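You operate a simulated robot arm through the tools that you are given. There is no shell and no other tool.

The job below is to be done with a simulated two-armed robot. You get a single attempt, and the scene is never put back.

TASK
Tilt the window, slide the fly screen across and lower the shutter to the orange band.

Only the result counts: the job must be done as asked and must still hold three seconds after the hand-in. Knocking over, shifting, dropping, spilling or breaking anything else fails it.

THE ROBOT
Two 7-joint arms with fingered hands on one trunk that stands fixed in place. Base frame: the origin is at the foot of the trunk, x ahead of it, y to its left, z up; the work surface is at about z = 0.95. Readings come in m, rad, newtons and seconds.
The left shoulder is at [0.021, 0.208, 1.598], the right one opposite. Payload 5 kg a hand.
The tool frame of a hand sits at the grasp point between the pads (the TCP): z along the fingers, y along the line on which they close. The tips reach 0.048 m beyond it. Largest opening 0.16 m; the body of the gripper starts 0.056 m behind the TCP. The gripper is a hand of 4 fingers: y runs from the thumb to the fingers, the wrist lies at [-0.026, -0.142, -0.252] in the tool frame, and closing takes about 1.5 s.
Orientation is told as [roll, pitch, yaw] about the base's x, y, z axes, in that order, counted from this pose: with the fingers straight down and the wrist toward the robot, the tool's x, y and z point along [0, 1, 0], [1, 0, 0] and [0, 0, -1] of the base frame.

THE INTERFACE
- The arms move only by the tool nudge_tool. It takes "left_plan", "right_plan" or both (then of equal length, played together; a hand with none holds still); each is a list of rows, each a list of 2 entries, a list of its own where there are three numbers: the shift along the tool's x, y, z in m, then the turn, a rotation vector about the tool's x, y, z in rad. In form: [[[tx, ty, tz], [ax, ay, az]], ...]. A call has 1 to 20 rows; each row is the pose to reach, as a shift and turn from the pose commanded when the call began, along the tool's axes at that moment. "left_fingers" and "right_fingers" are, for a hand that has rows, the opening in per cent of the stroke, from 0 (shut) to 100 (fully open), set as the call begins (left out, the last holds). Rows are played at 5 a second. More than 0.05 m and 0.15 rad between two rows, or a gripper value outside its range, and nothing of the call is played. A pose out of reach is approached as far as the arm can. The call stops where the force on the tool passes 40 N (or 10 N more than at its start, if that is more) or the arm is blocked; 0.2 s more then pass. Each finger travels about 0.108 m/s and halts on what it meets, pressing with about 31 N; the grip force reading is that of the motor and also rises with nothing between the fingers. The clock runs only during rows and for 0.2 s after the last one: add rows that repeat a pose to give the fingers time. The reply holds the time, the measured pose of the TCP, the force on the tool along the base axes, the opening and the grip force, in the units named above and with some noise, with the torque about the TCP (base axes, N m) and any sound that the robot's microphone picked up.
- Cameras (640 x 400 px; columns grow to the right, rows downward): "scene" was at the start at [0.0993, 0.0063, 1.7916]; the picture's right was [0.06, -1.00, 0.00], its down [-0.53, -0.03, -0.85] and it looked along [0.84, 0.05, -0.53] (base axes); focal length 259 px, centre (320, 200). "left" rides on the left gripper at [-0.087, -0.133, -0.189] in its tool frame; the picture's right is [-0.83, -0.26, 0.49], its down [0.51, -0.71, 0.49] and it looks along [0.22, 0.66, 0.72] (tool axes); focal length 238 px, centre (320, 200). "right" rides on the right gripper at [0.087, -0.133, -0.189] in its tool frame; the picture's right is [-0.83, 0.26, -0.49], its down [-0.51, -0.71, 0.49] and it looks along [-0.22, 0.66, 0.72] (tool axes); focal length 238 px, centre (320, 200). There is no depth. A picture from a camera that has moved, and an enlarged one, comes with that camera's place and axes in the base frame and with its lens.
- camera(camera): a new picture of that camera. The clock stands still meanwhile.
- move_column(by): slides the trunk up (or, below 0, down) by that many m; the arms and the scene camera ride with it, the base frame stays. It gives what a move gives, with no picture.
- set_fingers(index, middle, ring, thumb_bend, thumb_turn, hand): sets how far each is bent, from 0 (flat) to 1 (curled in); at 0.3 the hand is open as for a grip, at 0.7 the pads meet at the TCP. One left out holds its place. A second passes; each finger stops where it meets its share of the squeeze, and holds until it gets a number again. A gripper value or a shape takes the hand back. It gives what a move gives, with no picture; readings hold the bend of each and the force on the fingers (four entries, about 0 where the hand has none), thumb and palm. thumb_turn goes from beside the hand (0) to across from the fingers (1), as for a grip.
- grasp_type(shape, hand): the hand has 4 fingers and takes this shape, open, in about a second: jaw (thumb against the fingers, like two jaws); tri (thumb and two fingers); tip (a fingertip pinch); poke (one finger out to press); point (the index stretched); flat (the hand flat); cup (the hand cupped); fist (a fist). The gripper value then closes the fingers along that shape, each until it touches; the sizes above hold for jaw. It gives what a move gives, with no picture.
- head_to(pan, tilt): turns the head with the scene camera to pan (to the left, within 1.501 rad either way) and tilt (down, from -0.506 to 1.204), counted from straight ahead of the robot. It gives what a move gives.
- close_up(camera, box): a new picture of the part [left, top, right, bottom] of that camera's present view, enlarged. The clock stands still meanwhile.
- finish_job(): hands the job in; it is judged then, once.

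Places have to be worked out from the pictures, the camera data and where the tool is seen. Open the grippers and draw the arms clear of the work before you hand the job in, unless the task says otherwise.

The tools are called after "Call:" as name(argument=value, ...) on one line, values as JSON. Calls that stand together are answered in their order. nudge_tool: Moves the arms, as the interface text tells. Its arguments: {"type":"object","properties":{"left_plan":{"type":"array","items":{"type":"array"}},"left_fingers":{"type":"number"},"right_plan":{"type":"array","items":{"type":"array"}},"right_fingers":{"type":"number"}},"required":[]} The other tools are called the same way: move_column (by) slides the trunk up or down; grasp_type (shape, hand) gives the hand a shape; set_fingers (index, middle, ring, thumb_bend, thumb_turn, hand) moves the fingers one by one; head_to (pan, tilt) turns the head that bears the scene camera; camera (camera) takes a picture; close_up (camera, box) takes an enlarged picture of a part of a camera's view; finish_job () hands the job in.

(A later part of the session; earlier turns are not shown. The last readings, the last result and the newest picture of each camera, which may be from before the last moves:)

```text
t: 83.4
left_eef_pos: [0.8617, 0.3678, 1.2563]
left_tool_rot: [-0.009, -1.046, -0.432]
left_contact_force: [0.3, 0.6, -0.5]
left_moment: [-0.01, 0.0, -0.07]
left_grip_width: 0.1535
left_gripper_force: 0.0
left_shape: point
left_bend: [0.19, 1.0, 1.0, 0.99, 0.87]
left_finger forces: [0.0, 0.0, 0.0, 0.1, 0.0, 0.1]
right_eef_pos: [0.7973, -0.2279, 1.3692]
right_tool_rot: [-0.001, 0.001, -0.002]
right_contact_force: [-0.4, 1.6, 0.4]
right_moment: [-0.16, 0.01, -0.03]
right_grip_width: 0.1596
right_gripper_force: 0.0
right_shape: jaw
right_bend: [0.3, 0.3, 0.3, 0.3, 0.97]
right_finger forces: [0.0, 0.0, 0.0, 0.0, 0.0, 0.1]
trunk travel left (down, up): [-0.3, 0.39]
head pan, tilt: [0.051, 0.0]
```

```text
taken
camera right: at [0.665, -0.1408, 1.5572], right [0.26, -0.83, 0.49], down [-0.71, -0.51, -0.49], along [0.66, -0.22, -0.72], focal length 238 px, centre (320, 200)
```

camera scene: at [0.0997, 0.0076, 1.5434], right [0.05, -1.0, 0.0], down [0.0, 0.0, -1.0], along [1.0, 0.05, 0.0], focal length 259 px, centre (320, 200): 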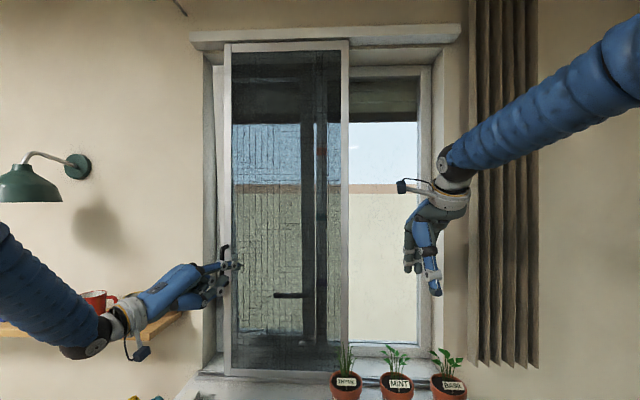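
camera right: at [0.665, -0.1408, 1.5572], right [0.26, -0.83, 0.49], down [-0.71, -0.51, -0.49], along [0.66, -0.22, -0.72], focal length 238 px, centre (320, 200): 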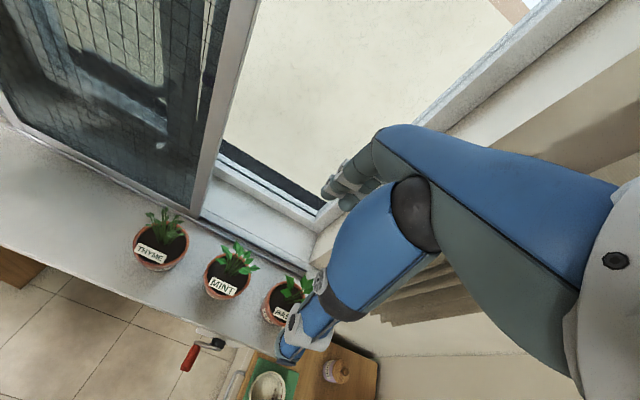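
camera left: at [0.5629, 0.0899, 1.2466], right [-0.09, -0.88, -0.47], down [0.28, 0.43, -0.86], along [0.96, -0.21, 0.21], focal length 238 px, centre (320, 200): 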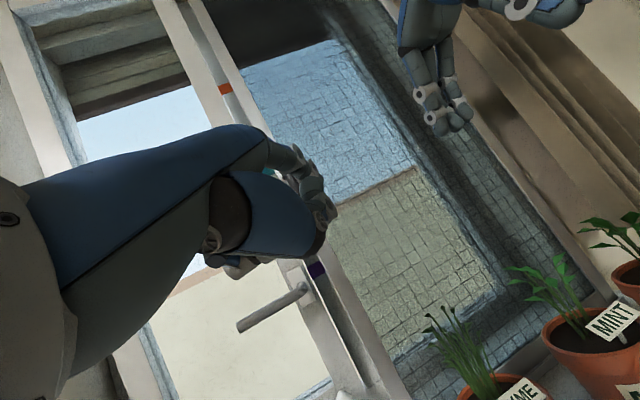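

The screen is nearly across; its left edge is still short of the left jamb. I push on in small steps until it meets its stop.

Call:
nudge_tool(left_plan=[[[0.0136, -0.0032, -0.0055], [0, 0, 0]], [[0.0272, -0.0063, -0.011], [0, 0, 0]], [[0.0408, -0.0095, -0.0165], [0, 0, 0]], [[0.0544, -0.0127, -0.022], [0, 0, 0]], [[0.068, -0.0158, -0.0274], [0, 0, 0]]])

Call:
camera(camera="scene")

Call:
close_up(camera="scene", box=[180, 190, 300, 310])

```text
t: 84.6
left_eef_pos: [0.8626, 0.4415, 1.2553]
left_tool_rot: [-0.007, -1.046, -0.433]
left_contact_force: [-0.8, 0.0, 0.1]
left_moment: [-0.01, -0.05, -0.08]
left_grip_width: 0.0
left_gripper_force: 0.1
left_shape: point
left_bend: [0.19, 1.0, 1.0, 0.99, 0.87]
left_finger forces: [0.4, 0.1, 0.0, 0.0, 0.0, 0.0]
right_eef_pos: [0.7972, -0.2292, 1.3692]
right_tool_rot: [0.001, 0.0, -0.001]
right_contact_force: [-0.5, -0.5, -0.3]
right_moment: [0.02, 0.01, 0.03]
right_grip_width: 0.1597
right_gripper_force: 0.1
right_shape: jaw
right_bend: [0.3, 0.3, 0.3, 0.3, 0.98]
right_finger forces: [0.1, 0.0, 0.0, 0.1, 0.0, 0.1]
trunk travel left (down, up): [-0.3, 0.39]
head pan, tilt: [0.051, 0.0]
```

```text
taken
camera scene: at [0.0997, 0.0063, 1.5434], right [0.05, -1.0, 0.0], down [0.0, 0.0, -1.0], along [1.0, 0.05, 0.0], focal length 259 px, centre (320, 200)
```

scene: 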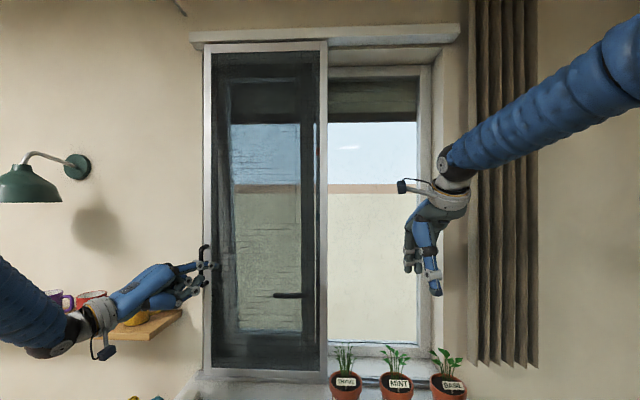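

```text
3.33 times, centred on (240, 250) of scene
camera zoom: at [0.0997, 0.0063, 1.5434], right [0.05, -1.0, 0.0], down [0.0, 0.0, -1.0], along [1.0, 0.05, 0.0], focal length 863 px, centre (587, 33)
```

zoom: 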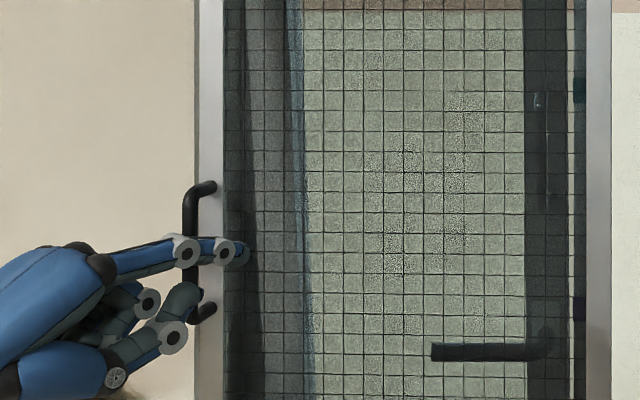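

The screen now covers the whole left half. I push gently a bit more to make sure it is at its end stop.

Call:
nudge_tool(left_plan=[[[0.0091, -0.0021, -0.0037], [0, 0, 0]], [[0.0181, -0.0042, -0.0073], [0, 0, 0]], [[0.0272, -0.0063, -0.011], [0, 0, 0]], [[0.0363, -0.0084, -0.0146], [0, 0, 0]]])

Call:
camera(camera="scene")

```text
t: 85.6
left_eef_pos: [0.8649, 0.4737, 1.2567]
left_tool_rot: [-0.002, -1.042, -0.444]
left_contact_force: [0.5, -19.3, -3.4]
left_moment: [1.7, 0.18, -0.51]
left_grip_width: 0.0002
left_gripper_force: 0.1
left_shape: point
left_bend: [0.19, 1.0, 1.0, 0.99, 0.87]
left_finger forces: [16.3, 0.0, 0.1, 0.0, 0.1, 0.0]
right_eef_pos: [0.7978, -0.2336, 1.3684]
right_tool_rot: [0.001, -0.001, -0.004]
right_contact_force: [0.6, -0.6, 0.1]
right_moment: [0.04, 0.01, 0.01]
right_grip_width: 0.1599
right_gripper_force: 0.1
right_shape: jaw
right_bend: [0.3, 0.3, 0.3, 0.3, 0.98]
right_finger forces: [0.0, 0.0, 0.0, 0.1, 0.1, 0.0]
trunk travel left (down, up): [-0.3, 0.39]
head pan, tilt: [0.051, 0.0]
```

```text
taken
camera scene: at [0.0996, 0.0027, 1.5433], right [0.05, -1.0, 0.0], down [0.0, 0.0, -1.0], along [1.0, 0.05, 0.0], focal length 259 px, centre (320, 200)
```

scene: 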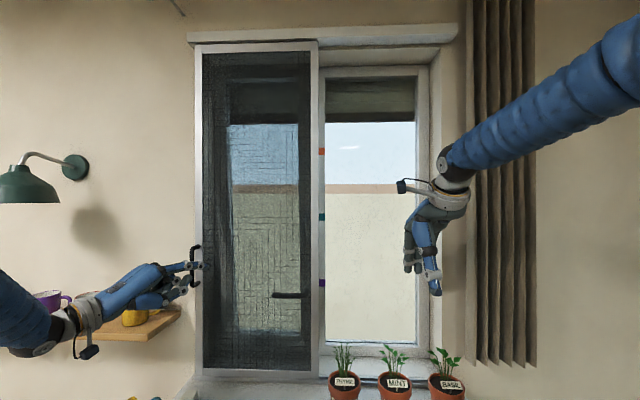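

The screen is at its end stop (19 N). The bands are now easily visible. I withdraw the left hand into free space.

Call:
nudge_tool(left_plan=[[[-0.0091, 0.0021, 0.0037], [0, 0, 0]], [[-0.026, -0.016, -0.0277], [0, 0, 0]], [[-0.0429, -0.0254, -0.0641], [0, 0, 0]], [[-0.0598, -0.0262, -0.1055], [0, 0, 0]], [[-0.0857, -0.0249, -0.1433], [0, 0, 0]], [[-0.1117, -0.0236, -0.1811], [0, 0, 0]]])

Call:
head_to(pan=-0.15, tilt=0.55)

Call:
camera(camera="scene")

Call:
camera(camera="right")

```text
t: 87.0
left_eef_pos: [0.6596, 0.4471, 1.3269]
left_tool_rot: [-0.001, -1.048, -0.439]
left_contact_force: [-0.5, -1.1, 0.4]
left_moment: [0.03, -0.02, 0.11]
left_grip_width: 0.0001
left_gripper_force: 0.0
left_shape: point
left_bend: [0.19, 1.0, 1.0, 0.99, 0.87]
left_finger forces: [0.0, 0.0, 0.1, 0.0, 0.1, 0.0]
right_eef_pos: [0.7957, -0.2329, 1.3703]
right_tool_rot: [-0.001, 0.0, -0.003]
right_contact_force: [-0.7, -0.8, 1.6]
right_moment: [0.07, -0.1, 0.01]
right_grip_width: 0.1596
right_gripper_force: 0.1
right_shape: jaw
right_bend: [0.3, 0.3, 0.3, 0.3, 0.98]
right_finger forces: [0.0, 0.0, 0.1, 0.0, 0.0, 0.0]
trunk travel left (down, up): [-0.3, 0.39]
head pan, tilt: [0.051, 0.0]
```

```text
t: 88.0
left_eef_pos: [0.6621, 0.449, 1.3261]
left_tool_rot: [-0.005, -1.045, -0.434]
left_contact_force: [-0.2, -0.5, 0.5]
left_moment: [0.0, 0.0, 0.06]
left_grip_width: 0.0
left_gripper_force: 0.0
left_shape: point
left_bend: [0.19, 1.0, 1.0, 0.99, 0.87]
left_finger forces: [0.0, 0.0, 0.0, 0.1, 0.0, 0.0]
right_eef_pos: [0.7969, -0.2291, 1.3696]
right_tool_rot: [0.001, 0.001, -0.001]
right_contact_force: [-1.1, -0.6, -0.4]
right_moment: [-0.02, -0.03, 0.0]
right_grip_width: 0.1597
right_gripper_force: 0.0
right_shape: jaw
right_bend: [0.3, 0.3, 0.3, 0.3, 0.98]
right_finger forces: [0.0, 0.1, 0.0, 0.0, 0.1, 0.1]
trunk travel left (down, up): [-0.3, 0.39]
head pan, tilt: [-0.15, 0.55]
```

```text
taken
camera scene: at [0.0981, -0.0123, 1.4928], right [-0.15, -0.99, 0.0], down [-0.52, 0.08, -0.85], along [0.84, -0.13, -0.52], focal length 259 px, centre (320, 200)
```

scene: 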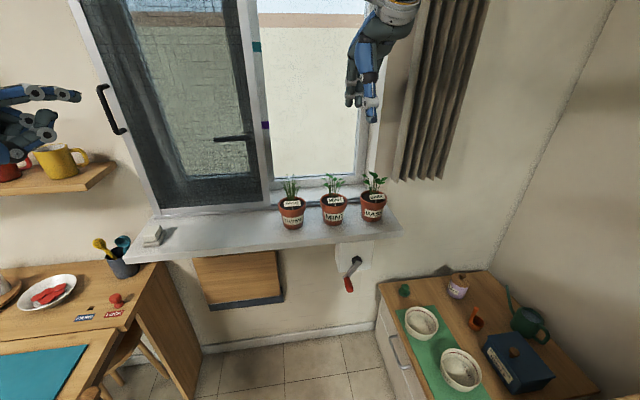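

```text
taken
camera right: at [0.6647, -0.1433, 1.5571], right [0.26, -0.83, 0.49], down [-0.71, -0.5, -0.49], along [0.66, -0.22, -0.72], focal length 238 px, centre (320, 200)
```

right: 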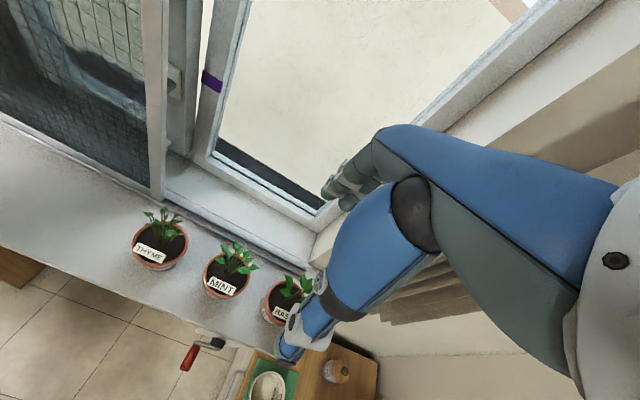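

Now the crank. I take close-ups of it from both cameras for exact positions.

Call:
close_up(camera="scene", box=[320, 225, 400, 305])

Call:
close_up(camera="right", box=[160, 300, 260, 390])

Call:
close_up(camera="scene", box=[360, 260, 600, 400])

```text
5.00 times, centred on (360, 265) of scene
camera zoom: at [0.0981, -0.0123, 1.4928], right [-0.15, -0.99, 0.0], down [-0.52, 0.08, -0.85], along [0.84, -0.13, -0.52], focal length 1295 px, centre (120, -125)
```

zoom: 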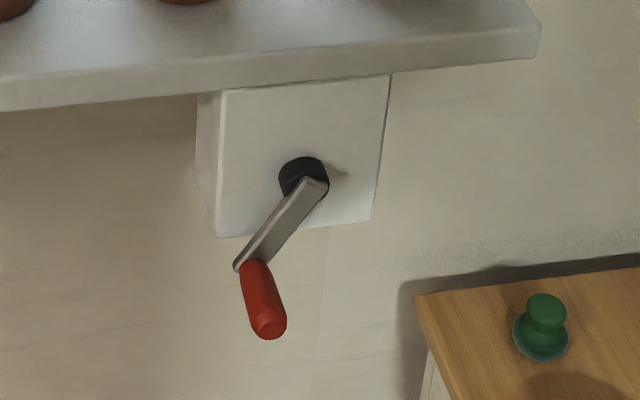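

```text
4.44 times, centred on (210, 345) of right
camera zoom: at [0.6647, -0.1433, 1.5571], right [0.26, -0.83, 0.49], down [-0.71, -0.5, -0.49], along [0.66, -0.22, -0.72], focal length 1059 px, centre (809, -444)
```

zoom: 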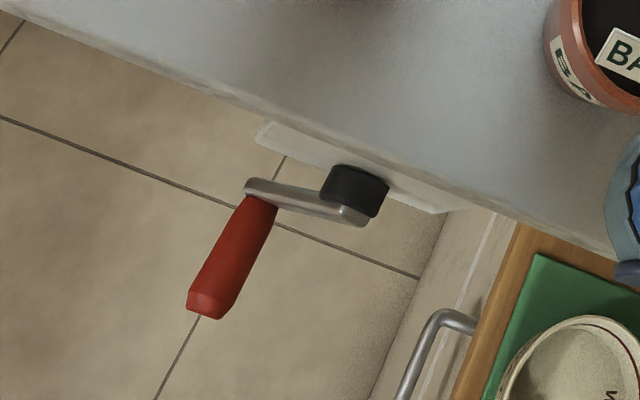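

```text
2.67 times, centred on (480, 330) of scene
camera zoom: at [0.0981, -0.0123, 1.4928], right [-0.15, -0.99, 0.0], down [-0.52, 0.08, -0.85], along [0.84, -0.13, -0.52], focal length 691 px, centre (-107, -147)
```

zoom: 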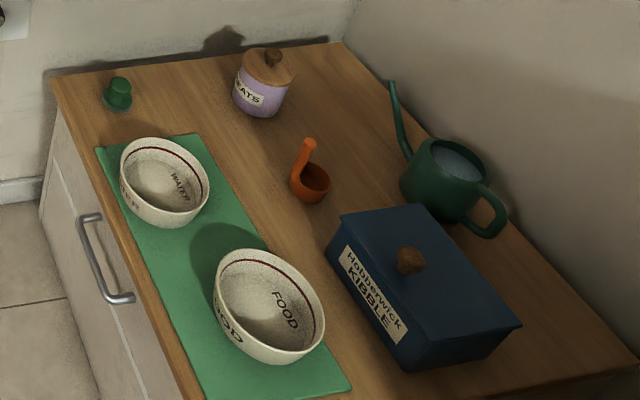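

The crank axis is at about y=-0.2415, z=0.838, radius ≈0.085, with the red grip from x≈0.665 to 0.725. I'll drive it with the right index as a push-stick moving in a circle. First point the right index, pull back and pitch it forward.

Call:
grasp_type(hand="right", shape="point")

Call:
nudge_tool(right_plan=[[[-0.004, -0.025, 0], [-0.131, 0, 0]], [[-0.008, -0.05, 0], [-0.262, 0, 0]], [[-0.012, -0.075, 0], [-0.393, 0, 0]], [[-0.016, -0.1, 0], [-0.524, 0, 0]], [[-0.02, -0.125, 0], [-0.654, 0, 0]], [[-0.024, -0.15, 0], [-0.785, 0, 0]], [[-0.028, -0.175, 0], [-0.916, 0, 0]], [[-0.031, -0.197, 0], [-1.047, 0, 0]], [[-0.031, -0.197, 0], [-1.047, 0, 0]]])

Call:
camera(camera="scene")

Call:
camera(camera="right")

```text
t: 88.8
left_eef_pos: [0.6626, 0.4493, 1.3256]
left_tool_rot: [-0.006, -1.044, -0.435]
left_contact_force: [0.3, 0.4, 0.2]
left_moment: [-0.01, -0.01, 0.0]
left_grip_width: 0.0
left_gripper_force: 0.1
left_shape: point
left_bend: [0.19, 1.0, 1.0, 0.99, 0.87]
left_finger forces: [0.0, 0.1, 0.0, 0.0, 0.0, 0.0]
right_eef_pos: [0.7988, -0.23, 1.3693]
right_tool_rot: [-0.001, 0.0, -0.002]
right_contact_force: [-0.4, -0.1, -0.3]
right_moment: [-0.03, 0.03, -0.01]
right_grip_width: 0.1535
right_gripper_force: 0.2
right_shape: point
right_bend: [0.19, 1.0, 1.0, 0.99, 0.87]
right_finger forces: [0.1, 0.1, 0.0, 0.1, 0.0, 0.1]
trunk travel left (down, up): [-0.3, 0.39]
head pan, tilt: [-0.15, 0.55]
```

```text
t: 90.8
left_eef_pos: [0.6622, 0.4474, 1.3267]
left_tool_rot: [-0.004, -1.045, -0.435]
left_contact_force: [-0.1, -0.6, 0.5]
left_moment: [0.03, -0.02, 0.08]
left_grip_width: 0.0
left_gripper_force: 0.1
left_shape: point
left_bend: [0.19, 1.0, 1.0, 0.99, 0.87]
left_finger forces: [0.0, 0.0, 0.0, 0.0, 0.0, 0.1]
right_eef_pos: [0.6342, -0.261, 1.3784]
right_tool_rot: [0.001, -1.049, -0.003]
right_contact_force: [-0.8, -0.1, 0.2]
right_moment: [0.0, 0.02, 0.09]
right_grip_width: 0.0001
right_gripper_force: 0.1
right_shape: point
right_bend: [0.19, 1.0, 1.0, 0.99, 0.87]
right_finger forces: [0.0, 0.1, 0.0, 0.1, 0.0, 0.1]
right hand out of reach, approached as far as the arm can: row 3, 4, 5, 6, 7, 8, 9
trunk travel left (down, up): [-0.3, 0.39]
head pan, tilt: [-0.15, 0.55]
```

```text
taken
camera scene: at [0.0979, -0.0135, 1.4927], right [-0.15, -0.99, 0.0], down [-0.52, 0.08, -0.85], along [0.84, -0.13, -0.52], focal length 259 px, centre (320, 200)
```

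scene: 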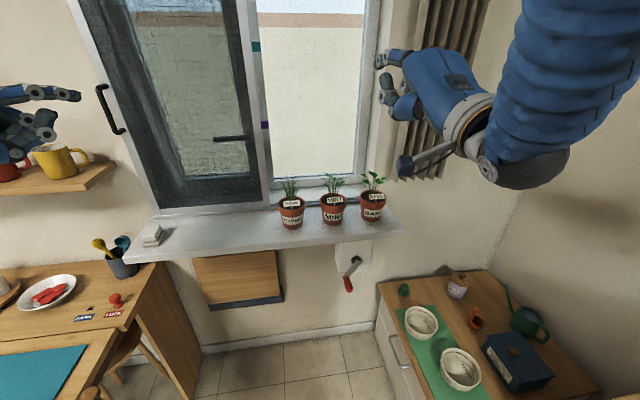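

```text
taken
camera right: at [0.4039, -0.1736, 1.3559], right [-0.29, -0.83, 0.47], down [0.07, -0.51, -0.86], along [0.95, -0.22, 0.21], focal length 238 px, centre (320, 200)
```

right: 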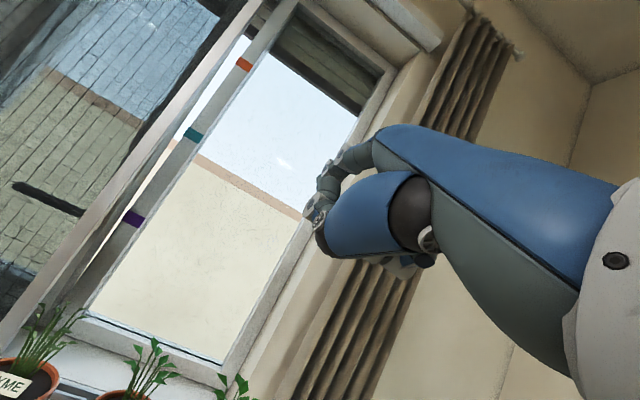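

The arm couldn't fold quite that close at this height; it's at x≈0.634. I continue downward in stages, staying in front of the sill edge (x≈0.735).

Call:
nudge_tool(right_plan=[[[0, -0.0385, 0.0165], [0, 0, 0]], [[0, -0.0775, 0.0325], [0, 0, 0]], [[0, -0.1165, 0.0485], [0, 0, 0]], [[0, -0.1555, 0.0645], [0, 0, 0]], [[0, -0.1945, 0.0805], [0, 0, 0]], [[0, -0.2265, 0.1077], [0, 0, 0]], [[0, -0.2265, 0.1077], [0, 0, 0]]])

Call:
camera(camera="scene")

```text
t: 92.5
left_eef_pos: [0.6613, 0.45, 1.3277]
left_tool_rot: [-0.005, -1.047, -0.433]
left_contact_force: [-0.2, 0.2, 0.8]
left_moment: [-0.03, 0.01, -0.02]
left_grip_width: 0.0
left_gripper_force: 0.1
left_shape: point
left_bend: [0.19, 1.0, 1.0, 0.99, 0.87]
left_finger forces: [0.0, 0.1, 0.1, 0.1, 0.1, 0.1]
right_eef_pos: [0.6119, -0.2601, 1.1269]
right_tool_rot: [-0.002, -1.046, -0.002]
right_contact_force: [-0.5, 0.8, -0.1]
right_moment: [-0.04, 0.02, -0.05]
right_grip_width: 0.1534
right_gripper_force: 0.0
right_shape: point
right_bend: [0.19, 1.0, 1.0, 0.99, 0.87]
right_finger forces: [0.0, 0.1, 0.1, 0.0, 0.0, 0.0]
right hand out of reach, approached as far as the arm can: row 1, 2, 3, 4, 5
trunk travel left (down, up): [-0.3, 0.39]
head pan, tilt: [-0.15, 0.55]
```

```text
taken
camera scene: at [0.0972, -0.0113, 1.4929], right [-0.15, -0.99, 0.0], down [-0.52, 0.08, -0.85], along [0.84, -0.13, -0.52], focal length 259 px, centre (320, 200)
```

scene: 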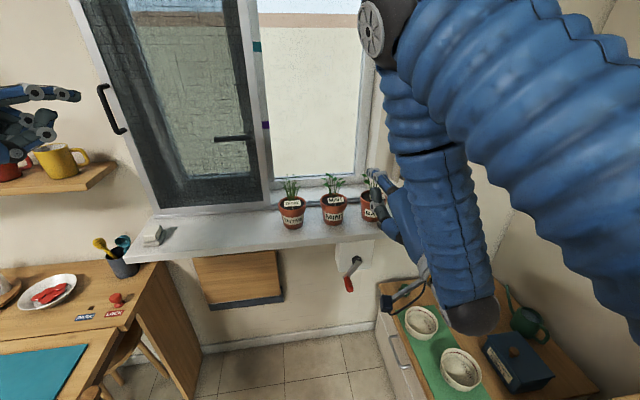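

Position tracking is fine. I continue down toward the crank height, 0.22 m first.

Call:
nudge_tool(right_plan=[[[-0.001, -0.0445, 0.0178], [0, 0, 0]], [[-0.002, -0.0891, 0.0355], [0, 0, 0]], [[-0.003, -0.1336, 0.0533], [0, 0, 0]], [[-0.004, -0.1781, 0.071], [0, 0, 0]], [[-0.005, -0.2227, 0.0888], [0, 0, 0]], [[-0.005, -0.2227, 0.0888], [0, 0, 0]]])

Call:
camera(camera="scene")

Call:
camera(camera="right")

```text
t: 93.8
left_eef_pos: [0.662, 0.4499, 1.3246]
left_tool_rot: [-0.007, -1.046, -0.433]
left_contact_force: [-0.4, 0.0, -0.8]
left_moment: [-0.03, -0.05, 0.01]
left_grip_width: 0.0
left_gripper_force: 0.1
left_shape: point
left_bend: [0.19, 1.0, 1.0, 0.99, 0.87]
left_finger forces: [0.0, 0.1, 0.0, 0.0, 0.0, 0.1]
right_eef_pos: [0.6176, -0.2678, 0.9009]
right_tool_rot: [0.0, -1.042, -0.005]
right_contact_force: [0.1, -0.1, -0.7]
right_moment: [-0.04, -0.01, -0.01]
right_grip_width: 0.1535
right_gripper_force: 0.0
right_shape: point
right_bend: [0.19, 1.0, 1.0, 0.99, 0.87]
right_finger forces: [0.0, 0.1, 0.1, 0.0, 0.1, 0.0]
right hand out of reach, approached as far as the arm can: row 2, 3, 4, 5, 6
trunk travel left (down, up): [-0.3, 0.39]
head pan, tilt: [-0.15, 0.55]
```

```text
taken
camera scene: at [0.0979, -0.0114, 1.4928], right [-0.15, -0.99, 0.0], down [-0.52, 0.08, -0.85], along [0.84, -0.13, -0.52], focal length 259 px, centre (320, 200)
```

scene: 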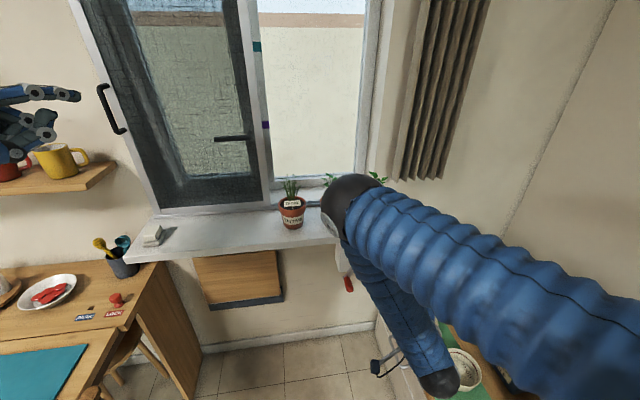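

```text
taken
camera right: at [0.3879, -0.181, 0.8802], right [-0.29, -0.83, 0.47], down [0.07, -0.51, -0.86], along [0.95, -0.22, 0.2], focal length 238 px, centre (320, 200)
```

right: 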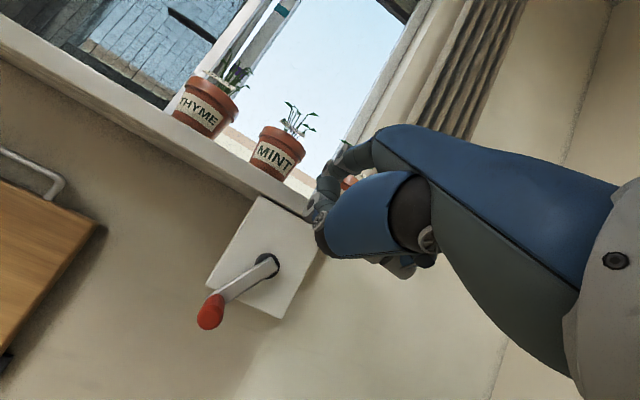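

Pointing forward forces the wrist too close to the body. A fingers-down grasp with the fingers wrapping the red grip will be much more comfortable. I back out the same way I came.

Call:
nudge_tool(right_plan=[[[0.0007, 0.0421, -0.0224], [0, 0, 0]], [[0.0014, 0.0843, -0.0449], [0, 0, 0]], [[0.002, 0.1264, -0.0673], [0, 0, 0]], [[0.0027, 0.1685, -0.0897], [0, 0, 0]], [[0.0034, 0.2107, -0.1122], [0, 0, 0]], [[0.0041, 0.2528, -0.1346], [0, 0, 0]], [[0.0048, 0.2949, -0.157], [0, 0, 0]], [[0.0054, 0.337, -0.1794], [0, 0, 0]], [[0.0061, 0.3792, -0.2019], [0, 0, 0]], [[0.0068, 0.4213, -0.2243], [0, 0, 0]]])

Call:
nudge_tool(right_plan=[[[0.004, 0.0096, 0.0184], [0.131, 0, 0]], [[0.008, 0.0193, 0.0368], [0.262, 0, 0]], [[0.012, 0.0289, 0.0552], [0.393, 0, 0]], [[0.016, 0.0386, 0.0736], [0.524, 0, 0]], [[0.02, 0.0482, 0.092], [0.654, 0, 0]], [[0.024, 0.0579, 0.1104], [0.785, 0, 0]], [[0.028, 0.0675, 0.1288], [0.916, 0, 0]], [[0.031, 0.0737, 0.1457], [1.047, 0, 0]]])

Call:
camera(camera="scene")

```text
t: 96.0
left_eef_pos: [0.66, 0.4481, 1.3277]
left_tool_rot: [-0.003, -1.047, -0.437]
left_contact_force: [-1.3, -1.1, -0.4]
left_moment: [0.05, -0.02, 0.08]
left_grip_width: 0.0
left_gripper_force: 0.0
left_shape: point
left_bend: [0.19, 1.0, 1.0, 0.99, 0.87]
left_finger forces: [0.1, 0.1, 0.0, 0.0, 0.1, 0.0]
right_eef_pos: [0.6348, -0.2584, 1.3796]
right_tool_rot: [0.001, -1.046, -0.002]
right_contact_force: [-2.2, -0.2, -0.4]
right_moment: [-0.03, -0.09, -0.01]
right_grip_width: 0.0
right_gripper_force: 0.0
right_shape: point
right_bend: [0.19, 1.0, 1.0, 1.0, 0.87]
right_finger forces: [0.0, 0.0, 0.1, 0.1, 0.0, 0.0]
right hand out of reach, approached as far as the arm can: row 7, 8, 9
trunk travel left (down, up): [-0.3, 0.39]
head pan, tilt: [-0.15, 0.55]
```

```text
t: 97.8
left_eef_pos: [0.6667, 0.45, 1.3218]
left_tool_rot: [-0.013, -1.043, -0.428]
left_contact_force: [1.9, 1.5, -3.5]
left_moment: [-0.27, -0.19, -0.33]
left_grip_width: 0.0
left_gripper_force: 0.0
left_shape: point
left_bend: [0.19, 1.0, 1.0, 0.99, 0.87]
left_finger forces: [0.0, 0.0, 0.1, 0.1, 0.0, 0.0]
right_eef_pos: [0.8036, -0.2245, 1.3674]
right_tool_rot: [0.0, 0.005, -0.002]
right_contact_force: [2.4, -0.8, -0.1]
right_moment: [0.04, 0.22, 0.02]
right_grip_width: 0.1537
right_gripper_force: 0.1
right_shape: point
right_bend: [0.19, 1.0, 1.0, 0.99, 0.87]
right_finger forces: [0.1, 0.1, 0.0, 0.0, 0.0, 0.0]
right hand out of reach, approached as far as the arm can: row 1, 2, 3
trunk travel left (down, up): [-0.3, 0.39]
head pan, tilt: [-0.15, 0.55]
```

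```text
taken
camera scene: at [0.1021, -0.0103, 1.4923], right [-0.15, -0.99, 0.0], down [-0.52, 0.08, -0.85], along [0.84, -0.13, -0.52], focal length 259 px, centre (320, 200)
```

scene: 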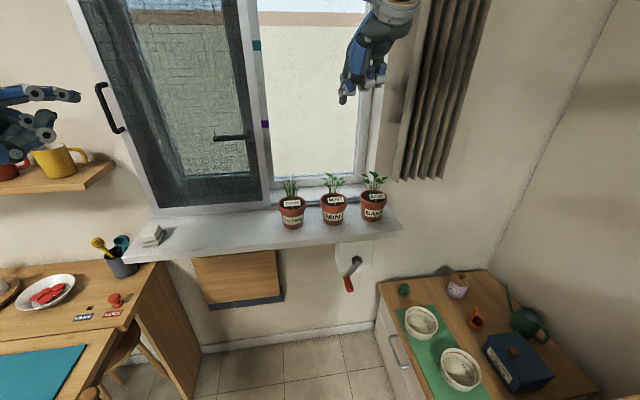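

Back at a comfortable pose. Now I roll the right hand so fingers point down with the jaw closing sideways (along y), leaning slightly, and pull back in front of the sill.

Call:
grasp_type(hand="right", shape="jaw")

Call:
nudge_tool(right_plan=[[[0.0018, -0.0145, 0.0056], [-0.0228, -0.0228, -0.1294]], [[0.0035, -0.029, 0.0112], [-0.0457, -0.0457, -0.2589]], [[0.0053, -0.0435, 0.0168], [-0.0685, -0.0685, -0.3883]], [[0.007, -0.058, 0.0223], [-0.0913, -0.0913, -0.5178]], [[0.0088, -0.0725, 0.0279], [-0.1141, -0.1141, -0.6472]], [[0.0105, -0.087, 0.0335], [-0.137, -0.137, -0.7767]], [[0.0123, -0.1015, 0.0391], [-0.1598, -0.1598, -0.9061]], [[0.014, -0.116, 0.0447], [-0.1826, -0.1826, -1.0355]], [[0.0158, -0.1305, 0.0503], [-0.2054, -0.2054, -1.165]], [[0.0175, -0.145, 0.0558], [-0.2283, -0.2283, -1.2944]], [[0.0193, -0.1595, 0.0614], [-0.2511, -0.2511, -1.4239]], [[0.021, -0.174, 0.067], [-0.2739, -0.2739, -1.5533]], [[0.021, -0.174, 0.067], [-0.2739, -0.2739, -1.5533]]])

Call:
camera(camera="scene")

Call:
camera(camera="right")

```text
t: 98.8
left_eef_pos: [0.6634, 0.4464, 1.3264]
left_tool_rot: [-0.003, -1.045, -0.436]
left_contact_force: [0.4, -0.5, -0.1]
left_moment: [0.07, 0.04, 0.06]
left_grip_width: 0.0
left_gripper_force: 0.1
left_shape: point
left_bend: [0.19, 1.0, 1.0, 0.99, 0.87]
left_finger forces: [0.1, 0.0, 0.1, 0.0, 0.0, 0.1]
right_eef_pos: [0.7995, -0.2296, 1.369]
right_tool_rot: [0.004, -0.002, -0.003]
right_contact_force: [-0.1, -0.4, 1.4]
right_moment: [0.13, 0.01, 0.01]
right_grip_width: 0.1596
right_gripper_force: 0.2
right_shape: jaw
right_bend: [0.3, 0.3, 0.3, 0.3, 0.97]
right_finger forces: [0.1, 0.1, 0.0, 0.0, 0.0, 0.1]
trunk travel left (down, up): [-0.3, 0.39]
head pan, tilt: [-0.15, 0.55]
```

```text
t: 101.5
left_eef_pos: [0.6625, 0.4482, 1.3256]
left_tool_rot: [-0.007, -1.045, -0.433]
left_contact_force: [-0.2, 0.3, -0.4]
left_moment: [-0.02, -0.03, -0.01]
left_grip_width: 0.0002
left_gripper_force: 0.1
left_shape: point
left_bend: [0.19, 1.0, 1.0, 0.99, 0.87]
left_finger forces: [0.1, 0.1, 0.0, 0.1, 0.0, 0.1]
right_eef_pos: [0.6266, -0.2055, 1.303]
right_tool_rot: [-0.347, 0.001, 1.57]
right_contact_force: [0.7, -0.1, -0.2]
right_moment: [0.0, 0.01, -0.02]
right_grip_width: 0.1599
right_gripper_force: 0.0
right_shape: jaw
right_bend: [0.3, 0.3, 0.3, 0.3, 0.97]
right_finger forces: [0.1, 0.0, 0.0, 0.0, 0.0, 0.1]
trunk travel left (down, up): [-0.3, 0.39]
head pan, tilt: [-0.15, 0.55]
```

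```text
taken
camera scene: at [0.0985, -0.0119, 1.4927], right [-0.15, -0.99, 0.0], down [-0.52, 0.08, -0.85], along [0.84, -0.13, -0.52], focal length 259 px, centre (320, 200)
```

scene: 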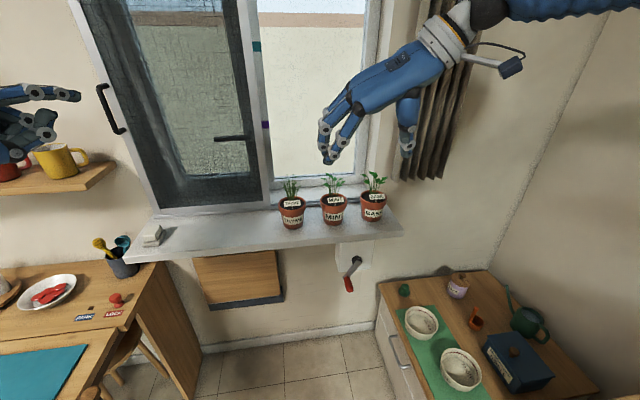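

```text
taken
camera right: at [0.4802, -0.3378, 1.4489], right [0.62, 0.26, 0.74], down [0.64, -0.71, -0.29], along [0.45, 0.66, -0.6], focal length 238 px, centre (320, 200)
```

right: 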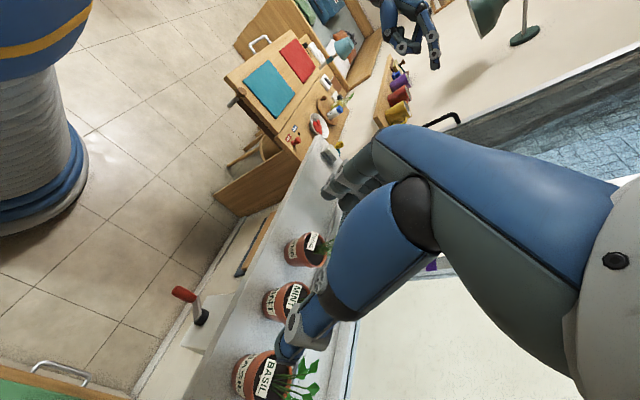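

The grasp orientation is reached exactly. I descend in front of the sill to just above the red grip.

Call:
nudge_tool(right_plan=[[[0.0138, 0, 0.0446], [0, 0, 0]], [[0.0276, 0, 0.0893], [0, 0, 0]], [[0.0413, 0, 0.1339], [0, 0, 0]], [[0.0551, 0.001, 0.1786], [0, 0, 0]], [[0.0689, 0.001, 0.2232], [0, 0, 0]], [[0.0827, 0.001, 0.2679], [0, 0, 0]], [[0.0964, 0.002, 0.3125], [0, 0, 0]], [[0.1102, 0.002, 0.3572], [0, 0, 0]], [[0.124, 0.002, 0.4018], [0, 0, 0]], [[0.124, 0.002, 0.4018], [0, 0, 0]]])

Call:
camera(camera="scene")

Call:
close_up(camera="scene", box=[300, 190, 420, 310])

Call:
camera(camera="right")

```text
t: 103.8
left_eef_pos: [0.661, 0.4492, 1.3266]
left_tool_rot: [-0.004, -1.047, -0.433]
left_contact_force: [-0.5, 1.3, 0.4]
left_moment: [0.0, -0.02, -0.01]
left_grip_width: 0.0
left_gripper_force: 0.1
left_shape: point
left_bend: [0.19, 1.0, 1.0, 0.99, 0.87]
left_finger forces: [0.0, 0.1, 0.0, 0.0, 0.1, 0.1]
right_eef_pos: [0.648, -0.2033, 0.8827]
right_tool_rot: [-0.348, 0.0, 1.57]
right_contact_force: [-0.4, -0.1, 0.4]
right_moment: [-0.04, -0.01, 0.0]
right_grip_width: 0.1596
right_gripper_force: 0.0
right_shape: jaw
right_bend: [0.3, 0.3, 0.3, 0.3, 0.97]
right_finger forces: [0.0, 0.0, 0.0, 0.0, 0.1, 0.0]
trunk travel left (down, up): [-0.3, 0.39]
head pan, tilt: [-0.15, 0.55]
```

```text
taken
camera scene: at [0.0976, -0.0117, 1.4928], right [-0.15, -0.99, 0.0], down [-0.52, 0.08, -0.85], along [0.84, -0.13, -0.52], focal length 259 px, centre (320, 200)
```

scene: 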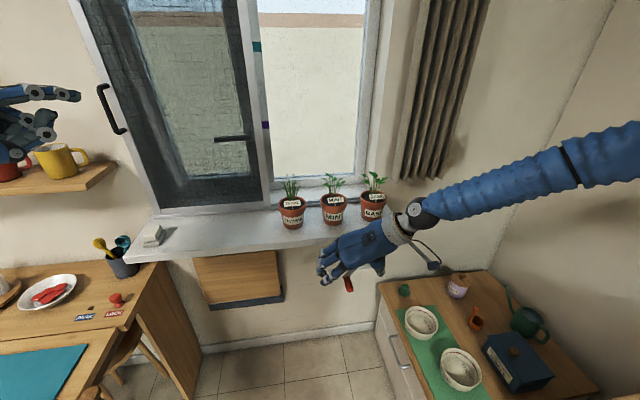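

```text
3.33 times, centred on (360, 250) of scene
camera zoom: at [0.0976, -0.0117, 1.4928], right [-0.15, -0.99, 0.0], down [-0.52, 0.08, -0.85], along [0.84, -0.13, -0.52], focal length 863 px, centre (187, 33)
```

zoom: 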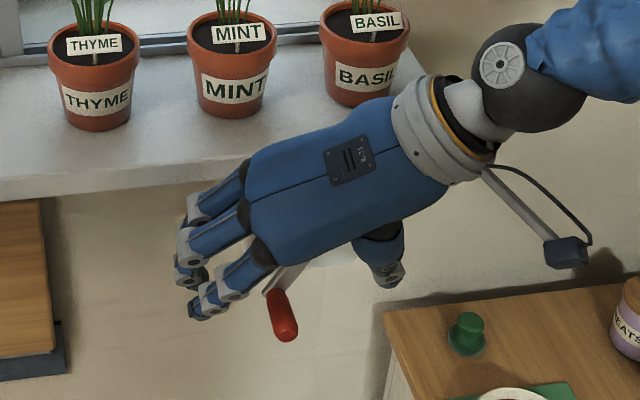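

```text
taken
camera right: at [0.5018, -0.3353, 1.0283], right [0.62, 0.26, 0.74], down [0.64, -0.71, -0.29], along [0.45, 0.66, -0.6], focal length 238 px, centre (320, 200)
```

right: 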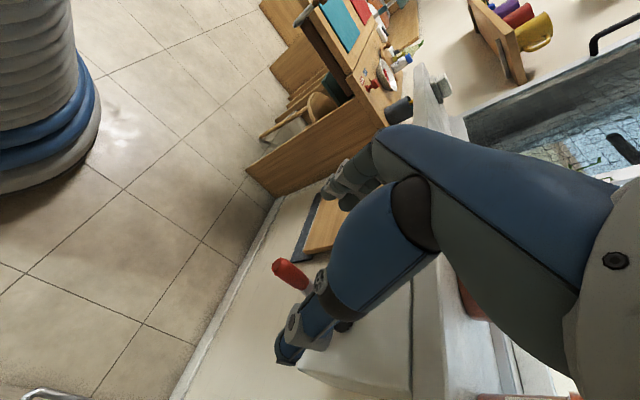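

The hand is right above the grip with the thumb right and fingers left of it. I descend the last 10 cm with the jaw open.

Call:
nudge_tool(right_plan=[[[0.008, 0, 0.0258], [0, 0, 0]], [[0.016, 0, 0.0517], [0, 0, 0]], [[0.024, 0, 0.0775], [0, 0, 0]], [[0.032, 0, 0.1033], [0, 0, 0]], [[0.032, 0, 0.1033], [0, 0, 0]]])

Call:
close_up(camera="scene", box=[300, 190, 420, 310])

Call:
close_up(camera="right", box=[220, 120, 460, 400])

```text
t: 105.0
left_eef_pos: [0.6615, 0.4494, 1.3254]
left_tool_rot: [-0.005, -1.045, -0.432]
left_contact_force: [0.1, -0.5, -0.7]
left_moment: [0.03, -0.01, -0.05]
left_grip_width: 0.0
left_gripper_force: 0.1
left_shape: point
left_bend: [0.19, 1.0, 1.0, 0.99, 0.87]
left_finger forces: [0.0, 0.0, 0.0, 0.1, 0.0, 0.0]
right_eef_pos: [0.6518, -0.204, 0.7733]
right_tool_rot: [-0.348, -0.001, 1.57]
right_contact_force: [-1.0, -0.6, -0.1]
right_moment: [-0.02, -0.01, 0.0]
right_grip_width: 0.1597
right_gripper_force: 0.1
right_shape: jaw
right_bend: [0.3, 0.3, 0.3, 0.3, 0.97]
right_finger forces: [0.1, 0.0, 0.0, 0.1, 0.0, 0.0]
trunk travel left (down, up): [-0.3, 0.39]
head pan, tilt: [-0.15, 0.55]
```

```text
3.33 times, centred on (360, 250) of scene
camera zoom: at [0.0982, -0.0119, 1.4928], right [-0.15, -0.99, 0.0], down [-0.52, 0.08, -0.85], along [0.84, -0.13, -0.52], focal length 863 px, centre (187, 33)
```

zoom: 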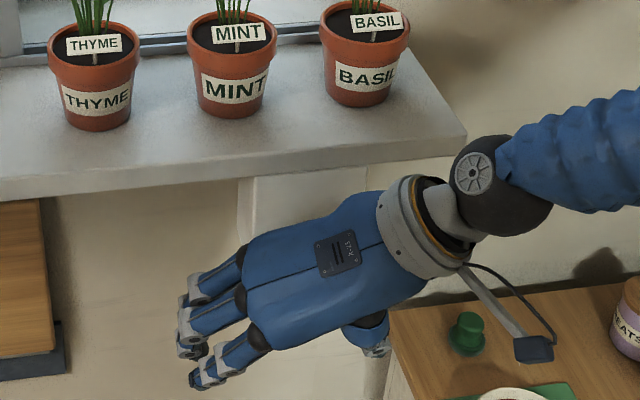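

```text
1.43 times, centred on (340, 260) of right
camera zoom: at [0.5056, -0.337, 0.9195], right [0.62, 0.26, 0.74], down [0.64, -0.71, -0.29], along [0.45, 0.66, -0.6], focal length 340 px, centre (291, 114)
```

zoom: 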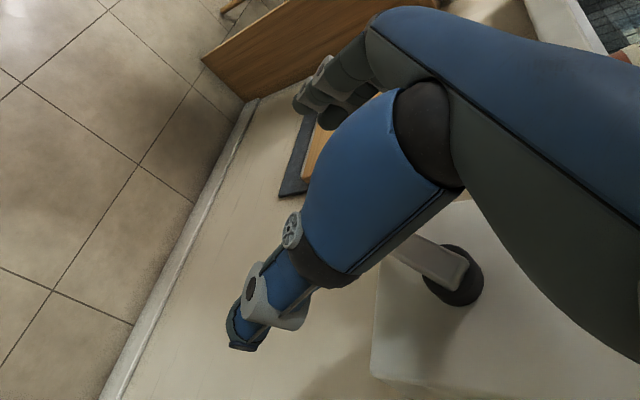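

The hand encloses the grip without contact. I close the jaw on it.

Call:
nudge_tool(right_plan=[[[0, 0, 0], [0, 0, 0]], [[0, 0, 0], [0, 0, 0]], [[0, 0, 0], [0, 0, 0]], [[0, 0, 0], [0, 0, 0]], [[0, 0, 0], [0, 0, 0]], [[0, 0, 0], [0, 0, 0]], [[0, 0, 0], [0, 0, 0]], [[0, 0, 0], [0, 0, 0]]], right_fingers=0)

Call:
close_up(camera="scene", box=[300, 190, 420, 310])

Call:
close_up(camera="right", box=[220, 120, 460, 400])

```text
t: 106.8
left_eef_pos: [0.662, 0.449, 1.3248]
left_tool_rot: [-0.008, -1.045, -0.433]
left_contact_force: [0.0, 0.2, 0.0]
left_moment: [-0.01, 0.04, 0.02]
left_grip_width: 0.0002
left_gripper_force: 0.0
left_shape: point
left_bend: [0.19, 1.0, 1.0, 0.99, 0.87]
left_finger forces: [0.0, 0.0, 0.0, 0.0, 0.1, 0.0]
right_eef_pos: [0.6513, -0.205, 0.7733]
right_tool_rot: [-0.347, 0.0, 1.571]
right_contact_force: [1.3, 3.9, -4.4]
right_moment: [-0.01, 0.1, 0.25]
right_grip_width: 0.0
right_gripper_force: 31.1
right_shape: jaw
right_bend: [0.7, 0.7, 0.65, 0.61, 1.0]
right_finger forces: [0.0, 0.0, 3.8, 0.1, 0.0, 0.1]
trunk travel left (down, up): [-0.3, 0.39]
head pan, tilt: [-0.15, 0.55]
```

```text
3.33 times, centred on (360, 250) of scene
camera zoom: at [0.0989, -0.012, 1.4926], right [-0.15, -0.99, 0.0], down [-0.52, 0.08, -0.85], along [0.84, -0.13, -0.52], focal length 863 px, centre (187, 33)
```

zoom: 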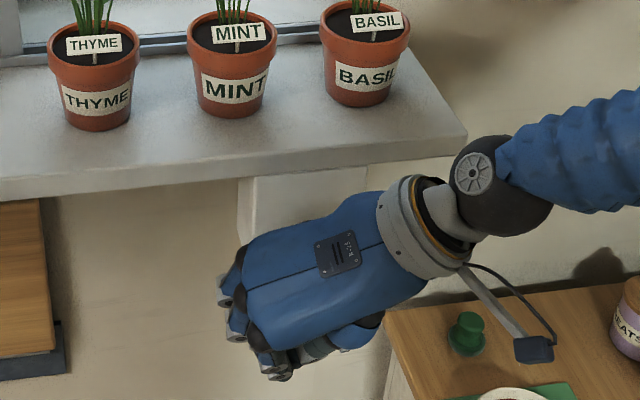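

```text
1.43 times, centred on (340, 260) of right
camera zoom: at [0.5057, -0.3371, 0.9191], right [0.62, 0.26, 0.74], down [0.64, -0.71, -0.29], along [0.45, 0.66, -0.61], focal length 340 px, centre (291, 114)
```

zoom: 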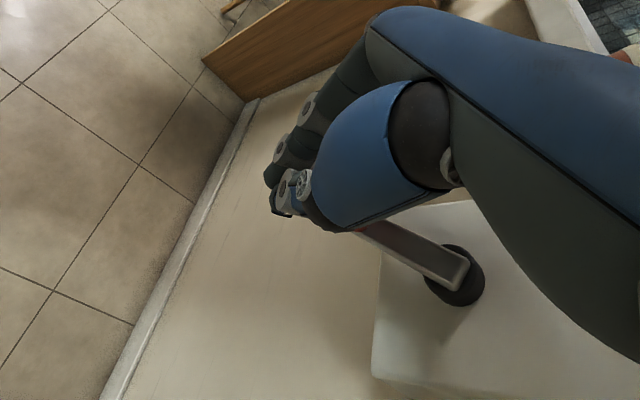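

Only the ring finger touches the end of the grip, so the hand must go about 3 cm further forward. I reopen partly, advance, and close again.

Call:
nudge_tool(right_plan=[[[0, 0, 0], [0, 0, 0]], [[0, 0, 0], [0, 0, 0]], [[0, 0, 0], [0, 0, 0]], [[0, 0, 0], [0, 0, 0]], [[-0.0094, 0, 0.0034], [0, 0, 0]], [[-0.0188, 0, 0.0068], [0, 0, 0]], [[-0.0282, 0, 0.0102], [0, 0, 0]], [[-0.0282, 0, 0.0102], [0, 0, 0]]], right_fingers=60)

Call:
nudge_tool(right_plan=[[[0, 0, 0], [0, 0, 0]], [[0, 0, 0], [0, 0, 0]], [[0, 0, 0], [0, 0, 0]], [[0, 0, 0], [0, 0, 0]], [[0, 0, 0], [0, 0, 0]], [[0, 0, 0], [0, 0, 0]], [[0, 0, 0], [0, 0, 0]]], right_fingers=0)

Call:
close_up(camera="right", box=[220, 120, 460, 400])

```text
t: 108.5
left_eef_pos: [0.6615, 0.4486, 1.3264]
left_tool_rot: [-0.004, -1.046, -0.433]
left_contact_force: [-0.8, 0.2, 0.3]
left_moment: [0.02, 0.02, 0.02]
left_grip_width: 0.0
left_gripper_force: 0.1
left_shape: point
left_bend: [0.19, 1.0, 1.0, 0.99, 0.87]
left_finger forces: [0.1, 0.0, 0.0, 0.0, 0.0, 0.2]
right_eef_pos: [0.6836, -0.2046, 0.7727]
right_tool_rot: [-0.35, 0.0, 1.568]
right_contact_force: [-0.8, 0.4, 0.4]
right_moment: [0.0, -0.02, 0.0]
right_grip_width: 0.096
right_gripper_force: 0.0
right_shape: jaw
right_bend: [0.73, 0.41, 0.38, 0.65, 1.0]
right_finger forces: [0.0, 0.0, 0.1, 0.0, 0.0, 0.1]
trunk travel left (down, up): [-0.3, 0.39]
head pan, tilt: [-0.15, 0.55]
```

```text
t: 110.2
left_eef_pos: [0.6633, 0.4482, 1.3259]
left_tool_rot: [-0.006, -1.045, -0.435]
left_contact_force: [0.0, -0.6, -1.2]
left_moment: [-0.01, 0.03, 0.01]
left_grip_width: 0.0
left_gripper_force: 0.1
left_shape: point
left_bend: [0.19, 1.0, 1.0, 0.99, 0.87]
left_finger forces: [0.0, 0.0, 0.0, 0.0, 0.1, 0.0]
right_eef_pos: [0.6838, -0.2042, 0.7728]
right_tool_rot: [-0.348, 0.001, 1.567]
right_contact_force: [0.9, 1.1, -6.9]
right_moment: [0.09, 0.17, 0.17]
right_grip_width: 0.0
right_gripper_force: 31.0
right_shape: jaw
right_bend: [0.7, 0.7, 0.65, 0.72, 1.0]
right_finger forces: [6.3, 0.0, 3.8, 0.0, 6.0, 0.0]
trunk travel left (down, up): [-0.3, 0.39]
head pan, tilt: [-0.15, 0.55]
```

```text
1.43 times, centred on (340, 260) of right
camera zoom: at [0.5371, -0.3368, 0.9192], right [0.62, 0.26, 0.74], down [0.64, -0.71, -0.29], along [0.45, 0.66, -0.61], focal length 340 px, centre (291, 114)
```

zoom: 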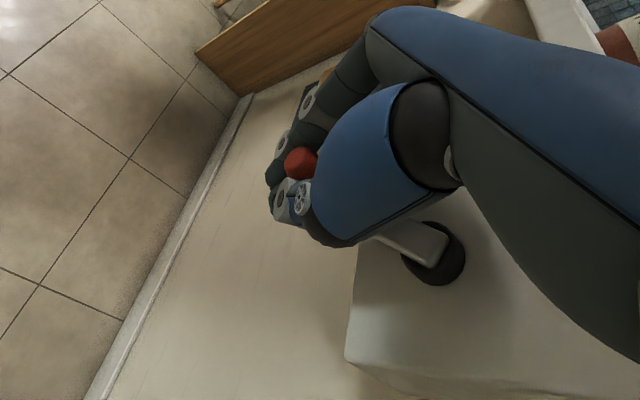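

The red grip end shows between fingers and thumb, so it is caged in the hand. I try a first 30° of crank motion (bottom → left, clockwise as seen from the room) and see what happens.

Call:
nudge_tool(right_plan=[[[-0.002, 0.009, -0.0055], [0, 0, 0]], [[-0.0042, 0.0178, -0.0116], [0, 0, 0]], [[-0.0069, 0.0252, -0.0191], [0, 0, 0]], [[-0.0098, 0.0319, -0.0271], [0, 0, 0]], [[-0.0098, 0.0319, -0.0271], [0, 0, 0]]])

Call:
close_up(camera="right", box=[220, 120, 460, 400])

Call:
close_up(camera="scene", box=[300, 190, 420, 310])

```text
t: 111.3
left_eef_pos: [0.6614, 0.4501, 1.3253]
left_tool_rot: [-0.006, -1.045, -0.434]
left_contact_force: [-0.4, -0.7, 0.2]
left_moment: [-0.02, -0.02, -0.02]
left_grip_width: 0.0001
left_gripper_force: 0.0
left_shape: point
left_bend: [0.19, 1.0, 1.0, 0.99, 0.87]
left_finger forces: [0.0, 0.0, 0.0, 0.1, 0.1, 0.0]
right_eef_pos: [0.6854, -0.172, 0.8028]
right_tool_rot: [-0.35, 0.001, 1.569]
right_contact_force: [0.6, -5.1, 3.5]
right_moment: [0.04, -0.14, 0.05]
right_grip_width: 0.0
right_gripper_force: 30.9
right_shape: jaw
right_bend: [0.7, 0.7, 0.7, 0.72, 1.0]
right_finger forces: [0.0, 0.1, 3.5, 0.0, 6.1, 0.0]
trunk travel left (down, up): [-0.3, 0.39]
head pan, tilt: [-0.15, 0.55]
```

```text
1.43 times, centred on (340, 260) of right
camera zoom: at [0.5375, -0.3048, 0.9496], right [0.62, 0.26, 0.74], down [0.64, -0.71, -0.29], along [0.45, 0.66, -0.6], focal length 340 px, centre (291, 114)
```

zoom: 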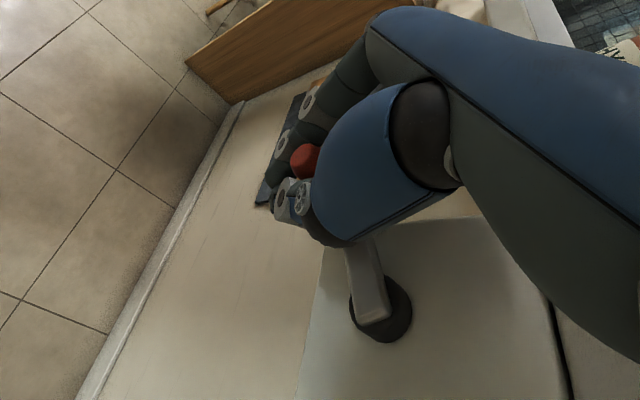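

```text
3.33 times, centred on (360, 250) of scene
camera zoom: at [0.0984, -0.0125, 1.4928], right [-0.15, -0.99, 0.0], down [-0.52, 0.08, -0.85], along [0.84, -0.13, -0.52], focal length 863 px, centre (187, 33)
```

zoom: 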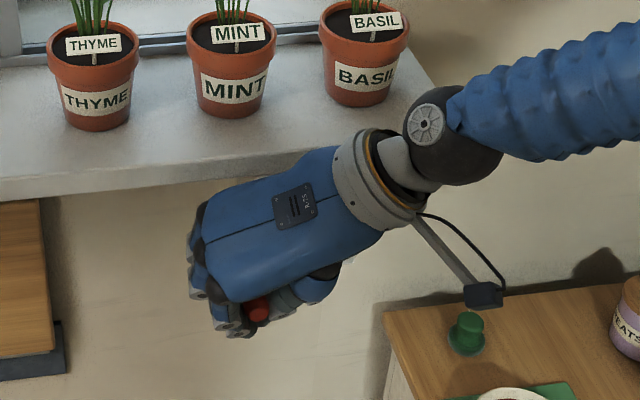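

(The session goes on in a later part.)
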